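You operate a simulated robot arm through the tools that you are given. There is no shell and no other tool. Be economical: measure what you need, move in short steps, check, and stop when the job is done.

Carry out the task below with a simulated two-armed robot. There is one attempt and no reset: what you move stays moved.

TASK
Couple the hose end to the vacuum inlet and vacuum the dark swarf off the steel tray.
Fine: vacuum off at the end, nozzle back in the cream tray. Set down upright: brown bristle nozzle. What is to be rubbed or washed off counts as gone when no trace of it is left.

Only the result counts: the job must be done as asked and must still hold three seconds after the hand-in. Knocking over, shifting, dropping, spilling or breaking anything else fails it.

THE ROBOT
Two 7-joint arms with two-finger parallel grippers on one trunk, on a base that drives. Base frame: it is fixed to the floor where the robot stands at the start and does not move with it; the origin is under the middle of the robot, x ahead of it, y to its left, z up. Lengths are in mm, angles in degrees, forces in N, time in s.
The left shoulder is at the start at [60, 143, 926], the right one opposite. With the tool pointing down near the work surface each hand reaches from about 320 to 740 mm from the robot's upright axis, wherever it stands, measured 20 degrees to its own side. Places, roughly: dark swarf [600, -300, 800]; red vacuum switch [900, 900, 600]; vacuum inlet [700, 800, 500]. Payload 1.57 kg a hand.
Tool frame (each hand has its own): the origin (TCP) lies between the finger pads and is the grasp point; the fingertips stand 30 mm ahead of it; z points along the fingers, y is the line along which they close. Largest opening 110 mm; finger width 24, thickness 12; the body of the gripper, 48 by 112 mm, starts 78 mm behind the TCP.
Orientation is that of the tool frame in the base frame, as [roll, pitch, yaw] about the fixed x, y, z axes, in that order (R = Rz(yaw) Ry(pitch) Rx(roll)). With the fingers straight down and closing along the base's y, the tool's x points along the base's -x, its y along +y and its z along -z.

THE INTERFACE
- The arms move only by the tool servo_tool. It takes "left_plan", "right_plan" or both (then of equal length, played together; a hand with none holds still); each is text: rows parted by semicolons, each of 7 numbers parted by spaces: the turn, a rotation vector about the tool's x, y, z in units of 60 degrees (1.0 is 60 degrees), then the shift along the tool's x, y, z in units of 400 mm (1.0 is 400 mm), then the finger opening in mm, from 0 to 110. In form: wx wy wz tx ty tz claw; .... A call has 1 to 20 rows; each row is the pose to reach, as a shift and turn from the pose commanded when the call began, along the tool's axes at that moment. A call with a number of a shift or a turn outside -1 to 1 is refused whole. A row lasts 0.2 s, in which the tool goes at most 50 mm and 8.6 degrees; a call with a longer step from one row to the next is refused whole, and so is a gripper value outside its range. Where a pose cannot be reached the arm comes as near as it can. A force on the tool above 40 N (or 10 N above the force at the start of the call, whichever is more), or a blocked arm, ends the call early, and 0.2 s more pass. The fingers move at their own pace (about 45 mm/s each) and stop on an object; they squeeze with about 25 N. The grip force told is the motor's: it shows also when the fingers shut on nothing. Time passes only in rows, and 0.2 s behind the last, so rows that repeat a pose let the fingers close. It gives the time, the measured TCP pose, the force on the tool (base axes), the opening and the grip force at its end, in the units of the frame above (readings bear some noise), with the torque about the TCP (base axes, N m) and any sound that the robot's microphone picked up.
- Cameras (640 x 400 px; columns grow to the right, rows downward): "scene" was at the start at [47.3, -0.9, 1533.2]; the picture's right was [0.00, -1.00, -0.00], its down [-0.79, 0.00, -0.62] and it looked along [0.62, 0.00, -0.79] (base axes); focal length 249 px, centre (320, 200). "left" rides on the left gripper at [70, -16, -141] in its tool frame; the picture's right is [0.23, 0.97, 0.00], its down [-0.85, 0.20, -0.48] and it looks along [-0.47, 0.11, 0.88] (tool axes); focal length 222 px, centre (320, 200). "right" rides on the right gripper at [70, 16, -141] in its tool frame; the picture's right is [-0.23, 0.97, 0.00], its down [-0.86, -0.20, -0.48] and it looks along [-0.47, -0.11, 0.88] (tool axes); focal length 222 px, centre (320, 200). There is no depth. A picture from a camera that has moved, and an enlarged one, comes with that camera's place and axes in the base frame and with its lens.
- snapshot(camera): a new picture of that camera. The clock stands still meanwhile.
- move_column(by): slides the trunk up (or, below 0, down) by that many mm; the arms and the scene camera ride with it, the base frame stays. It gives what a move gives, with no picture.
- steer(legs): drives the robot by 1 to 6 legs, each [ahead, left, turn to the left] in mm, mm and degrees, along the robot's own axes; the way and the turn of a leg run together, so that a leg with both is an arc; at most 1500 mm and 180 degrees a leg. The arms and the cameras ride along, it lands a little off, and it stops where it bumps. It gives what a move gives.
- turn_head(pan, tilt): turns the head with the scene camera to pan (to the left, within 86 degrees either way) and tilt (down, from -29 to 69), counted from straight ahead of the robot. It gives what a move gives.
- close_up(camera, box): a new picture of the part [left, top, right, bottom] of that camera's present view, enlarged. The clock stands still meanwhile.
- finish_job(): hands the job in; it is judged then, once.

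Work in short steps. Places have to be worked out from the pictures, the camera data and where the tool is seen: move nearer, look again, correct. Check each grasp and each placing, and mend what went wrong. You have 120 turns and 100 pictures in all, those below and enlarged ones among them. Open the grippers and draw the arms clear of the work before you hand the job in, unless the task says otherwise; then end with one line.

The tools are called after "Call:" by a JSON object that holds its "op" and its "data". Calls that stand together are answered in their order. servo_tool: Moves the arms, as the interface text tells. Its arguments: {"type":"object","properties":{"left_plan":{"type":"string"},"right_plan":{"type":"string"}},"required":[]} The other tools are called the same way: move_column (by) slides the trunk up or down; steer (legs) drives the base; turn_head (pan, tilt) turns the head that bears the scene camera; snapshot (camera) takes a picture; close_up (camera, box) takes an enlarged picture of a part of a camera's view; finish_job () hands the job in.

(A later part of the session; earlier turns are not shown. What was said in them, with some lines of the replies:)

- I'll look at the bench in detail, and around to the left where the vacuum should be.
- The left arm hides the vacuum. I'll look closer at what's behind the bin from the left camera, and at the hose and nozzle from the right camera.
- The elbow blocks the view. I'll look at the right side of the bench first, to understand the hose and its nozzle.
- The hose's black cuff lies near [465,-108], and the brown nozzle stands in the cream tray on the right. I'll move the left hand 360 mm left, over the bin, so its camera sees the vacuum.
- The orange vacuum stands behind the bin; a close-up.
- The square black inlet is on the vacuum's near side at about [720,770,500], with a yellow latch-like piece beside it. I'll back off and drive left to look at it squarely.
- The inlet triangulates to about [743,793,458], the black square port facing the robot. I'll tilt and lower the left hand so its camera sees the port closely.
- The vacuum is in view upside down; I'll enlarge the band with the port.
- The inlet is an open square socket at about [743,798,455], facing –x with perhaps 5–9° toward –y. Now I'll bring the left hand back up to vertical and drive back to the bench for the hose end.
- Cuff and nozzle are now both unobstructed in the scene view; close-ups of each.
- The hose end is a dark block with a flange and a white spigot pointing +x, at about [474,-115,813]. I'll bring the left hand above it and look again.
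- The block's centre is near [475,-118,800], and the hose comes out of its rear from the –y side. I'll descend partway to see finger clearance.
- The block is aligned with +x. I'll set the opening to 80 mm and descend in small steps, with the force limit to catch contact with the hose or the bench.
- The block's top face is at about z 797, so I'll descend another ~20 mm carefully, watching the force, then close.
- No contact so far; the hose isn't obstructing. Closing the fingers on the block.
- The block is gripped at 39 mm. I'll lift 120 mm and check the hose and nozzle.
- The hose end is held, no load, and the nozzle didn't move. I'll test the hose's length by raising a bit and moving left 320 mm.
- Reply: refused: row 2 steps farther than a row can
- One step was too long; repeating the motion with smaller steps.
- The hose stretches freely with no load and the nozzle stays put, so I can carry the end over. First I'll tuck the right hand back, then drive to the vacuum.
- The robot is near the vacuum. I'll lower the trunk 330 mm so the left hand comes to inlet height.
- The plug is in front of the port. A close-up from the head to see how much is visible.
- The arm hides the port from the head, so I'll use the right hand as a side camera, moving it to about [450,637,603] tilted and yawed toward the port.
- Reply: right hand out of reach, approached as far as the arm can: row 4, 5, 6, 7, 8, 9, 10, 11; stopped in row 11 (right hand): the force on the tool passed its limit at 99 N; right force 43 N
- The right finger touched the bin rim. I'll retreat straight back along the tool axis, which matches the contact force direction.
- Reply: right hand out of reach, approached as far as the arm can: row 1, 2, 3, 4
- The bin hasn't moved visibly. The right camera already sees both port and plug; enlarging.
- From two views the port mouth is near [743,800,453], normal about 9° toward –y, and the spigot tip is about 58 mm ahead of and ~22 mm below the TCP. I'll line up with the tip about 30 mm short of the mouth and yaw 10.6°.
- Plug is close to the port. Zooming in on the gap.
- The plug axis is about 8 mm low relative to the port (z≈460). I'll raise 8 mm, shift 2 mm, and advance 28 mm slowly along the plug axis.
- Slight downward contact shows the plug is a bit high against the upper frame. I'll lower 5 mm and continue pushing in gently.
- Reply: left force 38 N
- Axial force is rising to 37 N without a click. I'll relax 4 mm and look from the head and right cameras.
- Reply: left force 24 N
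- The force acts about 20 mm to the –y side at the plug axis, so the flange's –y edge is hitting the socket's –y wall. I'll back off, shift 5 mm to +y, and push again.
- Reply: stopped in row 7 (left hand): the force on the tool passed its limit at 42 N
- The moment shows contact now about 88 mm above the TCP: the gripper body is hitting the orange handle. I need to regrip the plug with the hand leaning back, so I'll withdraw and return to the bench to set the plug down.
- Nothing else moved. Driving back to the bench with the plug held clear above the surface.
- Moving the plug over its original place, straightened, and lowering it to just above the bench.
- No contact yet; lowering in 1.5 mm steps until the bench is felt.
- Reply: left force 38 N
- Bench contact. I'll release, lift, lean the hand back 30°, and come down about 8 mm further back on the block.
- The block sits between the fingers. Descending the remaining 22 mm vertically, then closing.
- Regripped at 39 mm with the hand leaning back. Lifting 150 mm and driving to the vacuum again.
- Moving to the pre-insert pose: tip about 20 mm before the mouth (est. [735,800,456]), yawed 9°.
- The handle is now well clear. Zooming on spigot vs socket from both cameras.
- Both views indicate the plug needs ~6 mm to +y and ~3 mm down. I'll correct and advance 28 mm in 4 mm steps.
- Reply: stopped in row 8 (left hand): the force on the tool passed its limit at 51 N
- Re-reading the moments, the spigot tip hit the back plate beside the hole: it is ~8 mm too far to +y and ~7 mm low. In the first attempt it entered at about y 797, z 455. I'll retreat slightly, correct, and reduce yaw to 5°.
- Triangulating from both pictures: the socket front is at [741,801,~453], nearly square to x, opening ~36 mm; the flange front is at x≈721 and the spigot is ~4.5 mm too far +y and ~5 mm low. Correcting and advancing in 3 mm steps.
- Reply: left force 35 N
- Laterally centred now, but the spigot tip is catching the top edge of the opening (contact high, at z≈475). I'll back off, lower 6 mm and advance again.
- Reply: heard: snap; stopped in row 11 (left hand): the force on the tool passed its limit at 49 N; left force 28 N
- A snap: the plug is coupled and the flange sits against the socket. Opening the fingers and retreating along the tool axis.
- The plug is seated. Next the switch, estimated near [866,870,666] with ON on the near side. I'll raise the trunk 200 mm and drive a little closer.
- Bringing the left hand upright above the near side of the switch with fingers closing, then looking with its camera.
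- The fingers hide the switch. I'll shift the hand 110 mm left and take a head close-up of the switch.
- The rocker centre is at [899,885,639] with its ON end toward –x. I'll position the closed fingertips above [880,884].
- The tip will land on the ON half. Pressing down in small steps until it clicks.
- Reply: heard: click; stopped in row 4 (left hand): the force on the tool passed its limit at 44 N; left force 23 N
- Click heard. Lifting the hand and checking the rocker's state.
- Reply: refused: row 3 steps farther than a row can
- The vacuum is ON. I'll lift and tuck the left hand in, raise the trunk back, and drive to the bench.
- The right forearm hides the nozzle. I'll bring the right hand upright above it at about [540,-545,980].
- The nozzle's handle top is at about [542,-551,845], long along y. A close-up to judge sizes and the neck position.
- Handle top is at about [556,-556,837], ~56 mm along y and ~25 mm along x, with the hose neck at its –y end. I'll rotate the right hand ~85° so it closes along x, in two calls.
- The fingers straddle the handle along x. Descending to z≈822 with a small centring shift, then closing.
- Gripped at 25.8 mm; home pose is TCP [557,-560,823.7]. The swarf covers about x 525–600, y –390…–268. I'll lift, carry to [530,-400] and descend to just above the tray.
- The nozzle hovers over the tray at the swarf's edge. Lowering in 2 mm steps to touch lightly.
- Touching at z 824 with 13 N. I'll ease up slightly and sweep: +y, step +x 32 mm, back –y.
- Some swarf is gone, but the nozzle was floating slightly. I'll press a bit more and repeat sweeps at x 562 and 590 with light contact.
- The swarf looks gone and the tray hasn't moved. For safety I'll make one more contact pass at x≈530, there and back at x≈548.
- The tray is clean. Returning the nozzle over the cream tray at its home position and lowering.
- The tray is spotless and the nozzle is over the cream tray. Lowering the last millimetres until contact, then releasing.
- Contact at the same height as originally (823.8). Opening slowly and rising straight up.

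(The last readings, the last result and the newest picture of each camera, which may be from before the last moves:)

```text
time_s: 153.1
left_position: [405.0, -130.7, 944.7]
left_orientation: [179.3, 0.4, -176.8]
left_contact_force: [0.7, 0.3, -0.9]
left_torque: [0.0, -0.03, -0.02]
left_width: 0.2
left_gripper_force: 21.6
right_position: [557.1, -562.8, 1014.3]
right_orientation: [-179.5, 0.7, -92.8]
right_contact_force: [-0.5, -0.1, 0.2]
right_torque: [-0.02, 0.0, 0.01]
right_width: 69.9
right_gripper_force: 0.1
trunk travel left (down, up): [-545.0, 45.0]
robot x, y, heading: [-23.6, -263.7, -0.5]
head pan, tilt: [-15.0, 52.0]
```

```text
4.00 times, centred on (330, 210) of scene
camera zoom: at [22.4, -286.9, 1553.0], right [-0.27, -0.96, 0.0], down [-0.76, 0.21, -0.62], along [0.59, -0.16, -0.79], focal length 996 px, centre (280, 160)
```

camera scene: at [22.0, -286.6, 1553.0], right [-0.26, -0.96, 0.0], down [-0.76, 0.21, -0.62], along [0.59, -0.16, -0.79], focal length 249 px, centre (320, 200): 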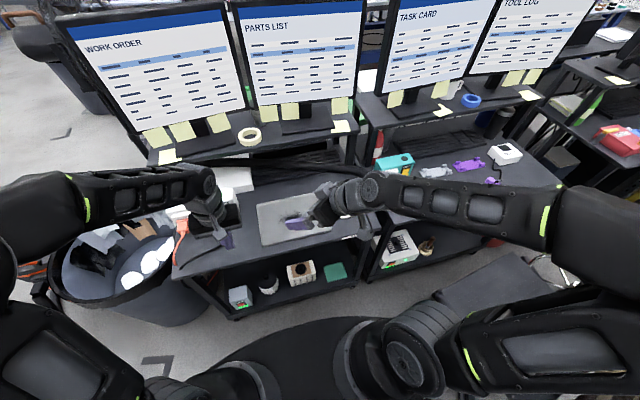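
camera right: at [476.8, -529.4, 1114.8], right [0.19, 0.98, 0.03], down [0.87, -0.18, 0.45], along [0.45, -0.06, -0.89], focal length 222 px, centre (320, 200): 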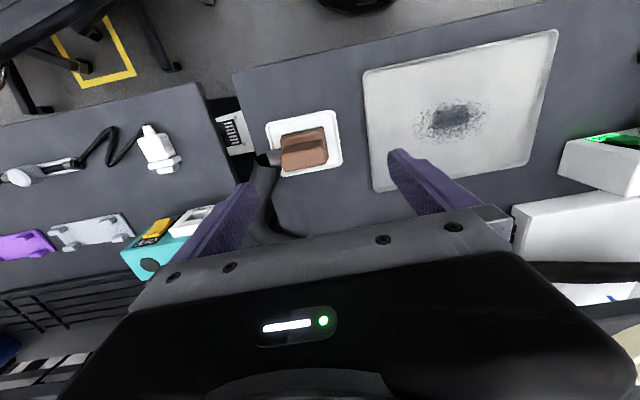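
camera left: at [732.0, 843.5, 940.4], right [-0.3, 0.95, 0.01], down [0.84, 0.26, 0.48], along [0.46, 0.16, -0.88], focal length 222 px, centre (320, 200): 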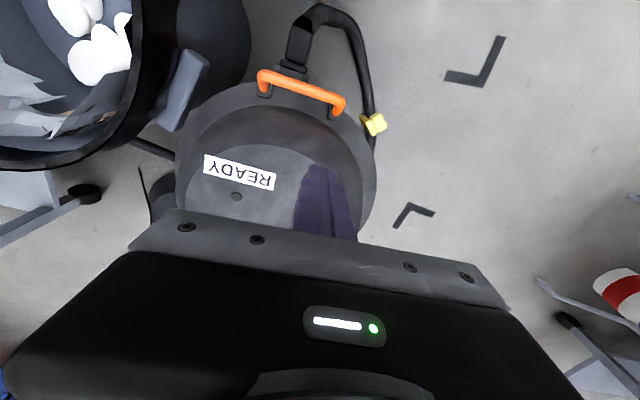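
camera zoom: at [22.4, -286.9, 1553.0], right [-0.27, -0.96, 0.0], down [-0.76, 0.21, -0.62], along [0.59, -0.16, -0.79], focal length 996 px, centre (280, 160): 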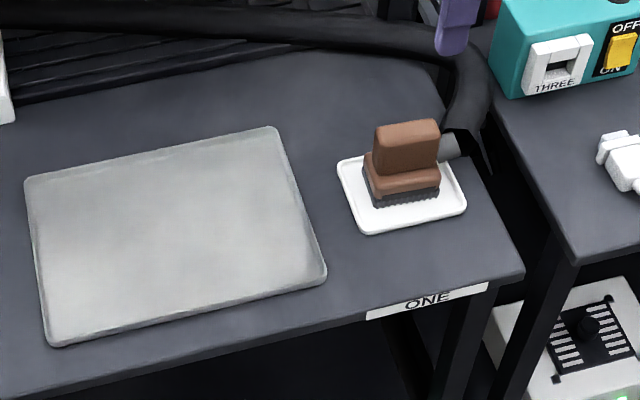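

The nozzle stands upright in the cream tray. Tucking the right hand back and driving to the vacuum to switch it off.

Call:
{"op": "servo_tool", "data": {"right_plan": "0 0 0 0 0.1 0 70; 0 0 0 0 0.2 0 70; 0 0 0 0 0.3 0 70; 0 0 0 0 0.4 0 70; 0 0 0 0 0.5 0 70; 0 0 0 0 0.5 0 70"}}

Call:
{"op": "steer", "data": {"legs": [[-180, 0, 0.5], [0, 985, 0], [430, 0, 0]]}}

Call:
{"op": "move_column", "data": {"by": -150}}

Call:
{"op": "turn_head", "data": {"pan": 15, "tilt": 48}}

Call:
{"op": "close_up", "data": {"camera": "scene", "box": [260, 150, 440, 270]}}

```text
time_s: 154.5
left_position: [405.7, -131.1, 944.8]
left_orientation: [179.4, 0.3, -176.6]
left_contact_force: [0.6, 0.7, 0.4]
left_torque: [0.01, 0.01, 0.02]
left_width: 0.0
left_gripper_force: 21.6
right_position: [355.2, -551.4, 1010.6]
right_orientation: [-179.5, 0.7, -92.8]
right_contact_force: [-0.6, -0.6, -0.2]
right_torque: [0.03, 0.02, -0.01]
right_width: 70.1
right_gripper_force: 0.0
trunk travel left (down, up): [-545.0, 45.0]
robot x, y, heading: [-21.7, -269.7, -0.7]
head pan, tilt: [-15.0, 52.0]
```

```text
time_s: 162.9
left_position: [660.2, 849.2, 945.7]
left_orientation: [179.3, 0.4, -176.9]
left_contact_force: [0.4, 0.1, -0.7]
left_torque: [0.02, 0.02, 0.0]
left_width: 0.1
left_gripper_force: 21.4
right_position: [607.7, 428.5, 1010.5]
right_orientation: [-179.6, 0.8, -93.0]
right_contact_force: [0.0, 0.3, -0.3]
right_torque: [0.03, 0.0, 0.0]
right_width: 70.1
right_gripper_force: 0.1
trunk travel left (down, up): [-545.0, 45.0]
robot x, y, heading: [232.3, 713.7, -0.5]
head pan, tilt: [-15.0, 52.0]
```

```text
time_s: 164.6
left_position: [659.2, 849.0, 794.7]
left_orientation: [179.2, 0.4, -176.9]
left_contact_force: [0.3, -0.7, 0.2]
left_torque: [0.01, 0.02, 0.02]
left_width: 0.0
left_gripper_force: 21.2
right_position: [606.1, 428.3, 860.8]
right_orientation: [-179.4, 0.8, -93.1]
right_contact_force: [-0.4, 0.1, 0.2]
right_torque: [-0.01, 0.02, 0.0]
right_width: 69.9
right_gripper_force: 0.0
trunk travel left (down, up): [-395.0, 195.0]
robot x, y, heading: [232.4, 713.2, -0.4]
head pan, tilt: [-15.0, 52.0]
```

```text
time_s: 165.6
left_position: [659.7, 850.1, 795.2]
left_orientation: [179.4, 0.5, -176.9]
left_contact_force: [0.1, -0.9, -0.2]
left_torque: [-0.01, -0.01, 0.03]
left_width: 0.2
left_gripper_force: 21.4
right_position: [606.6, 427.8, 861.1]
right_orientation: [-179.5, 0.7, -93.1]
right_contact_force: [-0.1, 0.4, -0.3]
right_torque: [0.03, 0.02, -0.01]
right_width: 70.0
right_gripper_force: 0.1
trunk travel left (down, up): [-395.0, 195.0]
robot x, y, heading: [231.0, 712.4, -0.7]
head pan, tilt: [15.0, 48.0]
```

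```text
3.33 times, centred on (350, 210) of scene
camera zoom: at [279.5, 734.3, 1408.3], right [0.25, -0.97, 0.0], down [-0.72, -0.18, -0.67], along [0.65, 0.17, -0.74], focal length 830 px, centre (220, 167)
```

zoom: 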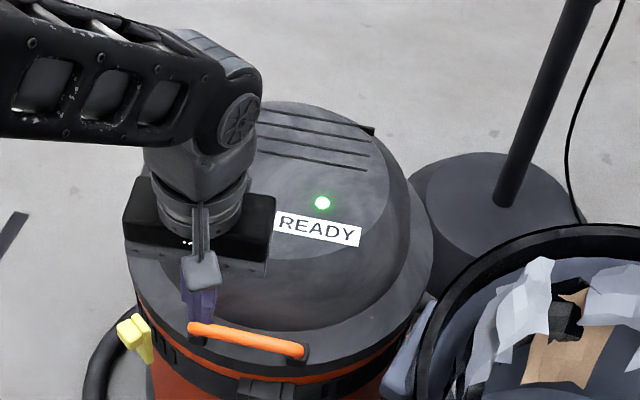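

Status light still on. Moving the left fingertips above the OFF end, about [917,886].

Call:
{"op": "servo_tool", "data": {"left_plan": "0 0 0 -0.11 0.01 0 0; 0 0 0 -0.22 0.02 0 0; 0 0 0 -0.33 0.03 0 0; 0 0 0 -0.44 0.04 0 0; 0 0 0 -0.55 0.05 0.02 0; 0 0 0 -0.65 0.055 0.06 0; 0 0 0 -0.65 0.055 0.14 0; 0 0 0 -0.65 0.055 0.2125 0; 0 0 0 -0.65 0.055 0.2125 0"}}

Call:
{"op": "close_up", "data": {"camera": "left", "box": [220, 90, 420, 230]}}

```text
time_s: 167.6
left_position: [920.7, 884.9, 711.8]
left_orientation: [179.3, 0.3, -176.9]
left_contact_force: [0.8, 0.5, 0.5]
left_torque: [0.0, 0.01, 0.01]
left_width: 0.2
left_gripper_force: 21.1
right_position: [607.7, 427.1, 861.1]
right_orientation: [-179.5, 0.7, -93.1]
right_contact_force: [-0.2, 0.7, -0.6]
right_torque: [-0.02, 0.0, 0.01]
right_width: 70.0
right_gripper_force: 0.0
trunk travel left (down, up): [-395.0, 195.0]
robot x, y, heading: [228.4, 714.4, -0.4]
head pan, tilt: [15.0, 48.0]
```

```text
2.86 times, centred on (320, 160) of left
camera zoom: at [850.4, 864.6, 852.5], right [-0.28, 0.96, 0.01], down [0.84, 0.24, 0.49], along [0.46, 0.14, -0.87], focal length 635 px, centre (320, 314)
```

zoom: 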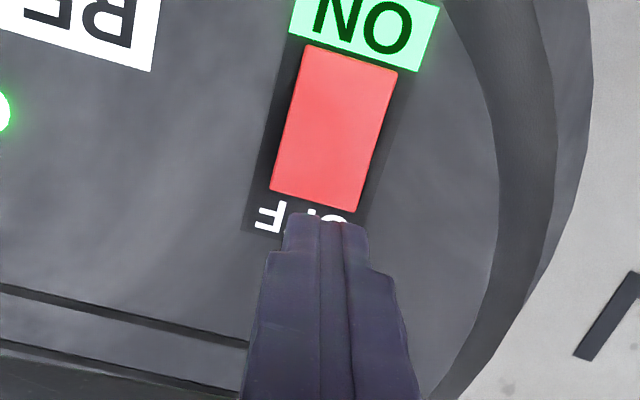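

The fingertips would land right at the edge of the OFF end, so I'll shift 9 mm back and 3 mm left, and press down.

Call:
{"op": "servo_tool", "data": {"left_plan": "0 0 0 0.0225 0.0075 0.03 0; 0 0 0 0.0225 0.0075 0.065 0; 0 0 0 0.0225 0.0075 0.0775 0; 0 0 0 0.0225 0.0075 0.085 0; 0 0 0 0.0225 0.0075 0.0925 0; 0 0 0 0.0225 0.0075 0.1 0; 0 0 0 0.0225 0.0075 0.1075 0; 0 0 0 0.0225 0.0075 0.115 0; 0 0 0 0.0225 0.0075 0.1225 0"}}

```text
time_s: 169.2
left_position: [913.1, 890.3, 677.1]
left_orientation: [179.4, 1.0, -176.8]
left_contact_force: [-3.1, -0.3, 16.3]
left_torque: [-0.02, 0.27, 0.03]
left_width: 0.2
left_gripper_force: 21.5
right_position: [606.6, 428.6, 861.5]
right_orientation: [-179.5, 0.7, -93.1]
right_contact_force: [-0.3, -0.3, 0.3]
right_torque: [0.02, -0.01, 0.01]
right_width: 70.1
right_gripper_force: 0.0
trunk travel left (down, up): [-395.0, 195.0]
robot x, y, heading: [229.0, 714.1, -0.5]
head pan, tilt: [15.0, 48.0]
heard: click
stopped in row 7 (left hand): the force on the tool passed its limit at 43 N (the readings are from after the stop); the commanded pose is now the measured one
```

Click heard. Lifting, drawing the hand back, and checking the lamp and coupling.

Call:
{"op": "servo_tool", "data": {"left_plan": "0 0 0 0 0 -0.1 0; 0 0 0 0 0 -0.2 0; 0 0 0 0.07 0 -0.28 0; 0 0 0 0.17 0 -0.3 0; 0 0 0 0.27 0 -0.3 20; 0 0 0 0.37 0.05 -0.3 60; 0 0 0 0.47 0.1 -0.3 80; 0 0 0 0.57 0.2 -0.3 80; 0 0 0 0.57 0.3 -0.3 80; 0 0 0 0.57 0.4 -0.3 80"}}

Call:
{"op": "snapshot", "data": {"camera": "scene"}}

Call:
{"op": "close_up", "data": {"camera": "scene", "box": [260, 150, 440, 270]}}

```text
refused: row 8 steps farther than a row can; nothing moved
```

```text
5 pictures are left
camera scene: at [278.0, 734.0, 1408.3], right [0.25, -0.97, 0.0], down [-0.72, -0.18, -0.67], along [0.65, 0.17, -0.74], focal length 249 px, centre (320, 200)
```

scene: 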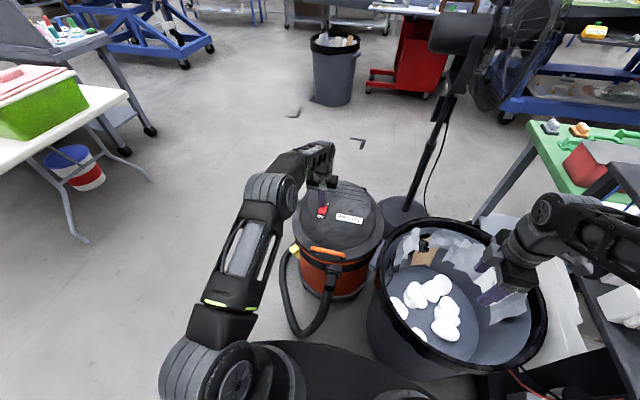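

```text
3.33 times, centred on (350, 210) of scene
camera zoom: at [278.0, 734.0, 1408.3], right [0.25, -0.97, 0.0], down [-0.72, -0.18, -0.67], along [0.65, 0.17, -0.74], focal length 830 px, centre (220, 167)
```

zoom: 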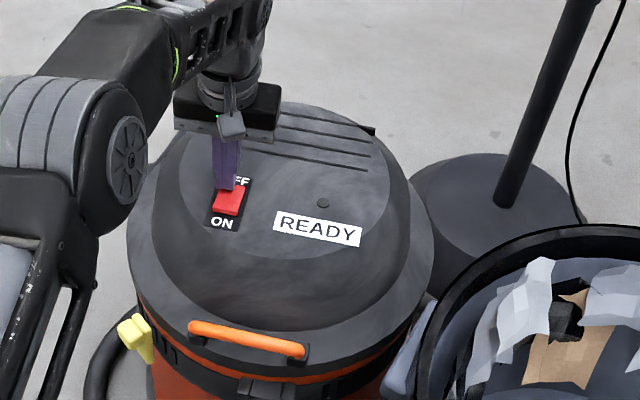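

The lamp and ON label are dark: the vacuum is off. Lifting the left hand with shorter steps, opening the gripper, and drawing both hands clear.

Call:
{"op": "servo_tool", "data": {"left_plan": "0 0 0 0 0 -0.1 0; 0 0 0 0 0 -0.2 0; 0 0 0 0.05 0 -0.28 0; 0 0 0 0.15 0 -0.3 0; 0 0 0 0.25 0 -0.3 20; 0 0 0 0.35 0 -0.3 60; 0 0 0 0.45 0 -0.3 80; 0 0 0 0.55 0 -0.3 80; 0 0 0 0.62 0 -0.3 80; 0 0 0 0.62 0 -0.3 80"}}

Call:
{"op": "steer", "data": {"legs": [[-300, 0, 0]]}}

Call:
{"op": "snapshot", "data": {"camera": "scene"}}

```text
time_s: 171.3
left_position: [662.3, 877.8, 789.9]
left_orientation: [179.4, 0.8, -177.0]
left_contact_force: [0.0, -0.1, -0.3]
left_torque: [0.01, 0.0, 0.0]
left_width: 80.1
left_gripper_force: 0.0
right_position: [607.0, 428.1, 861.5]
right_orientation: [-179.5, 0.6, -93.1]
right_contact_force: [-0.1, 0.1, 0.1]
right_torque: [-0.01, 0.01, -0.04]
right_width: 69.9
right_gripper_force: 0.0
trunk travel left (down, up): [-395.0, 195.0]
robot x, y, heading: [230.9, 718.5, -0.7]
head pan, tilt: [15.0, 48.0]
```

```text
time_s: 173.4
left_position: [365.1, 880.5, 791.6]
left_orientation: [179.4, 0.8, -176.9]
left_contact_force: [0.5, -0.8, -0.2]
left_torque: [0.0, 0.0, 0.01]
left_width: 80.0
left_gripper_force: 0.0
right_position: [310.5, 431.7, 861.9]
right_orientation: [-179.4, 0.8, -93.2]
right_contact_force: [0.7, -0.4, 0.6]
right_torque: [0.01, -0.01, -0.02]
right_width: 70.0
right_gripper_force: 0.1
trunk travel left (down, up): [-395.0, 195.0]
robot x, y, heading: [-67.4, 716.1, -0.8]
head pan, tilt: [15.0, 48.0]
```

```text
3 pictures are left
camera scene: at [-18.3, 737.7, 1408.4], right [0.25, -0.97, 0.0], down [-0.72, -0.18, -0.67], along [0.65, 0.17, -0.74], focal length 249 px, centre (320, 200)
```

scene: 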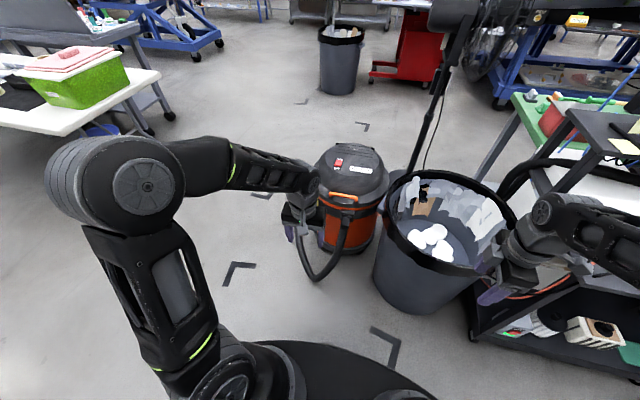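

The hose is still coupled, the vacuum is off, and the nozzle stands in its tray. Both grippers are open and clear, so I'm handing in.

Call:
{"op": "finish_job", "data": {}}

```text
The job is handed in.
```

I handed the job in. The hose end is coupled to the vacuum inlet, and no dark swarf shows on the steel tray in the last pictures. The vacuum is off, and the bristle nozzle stands upright in the cream tray. While placing a camera view, the right gripper pressed against the bin rim at about 99 N; the pictures showed no shift of the bin.
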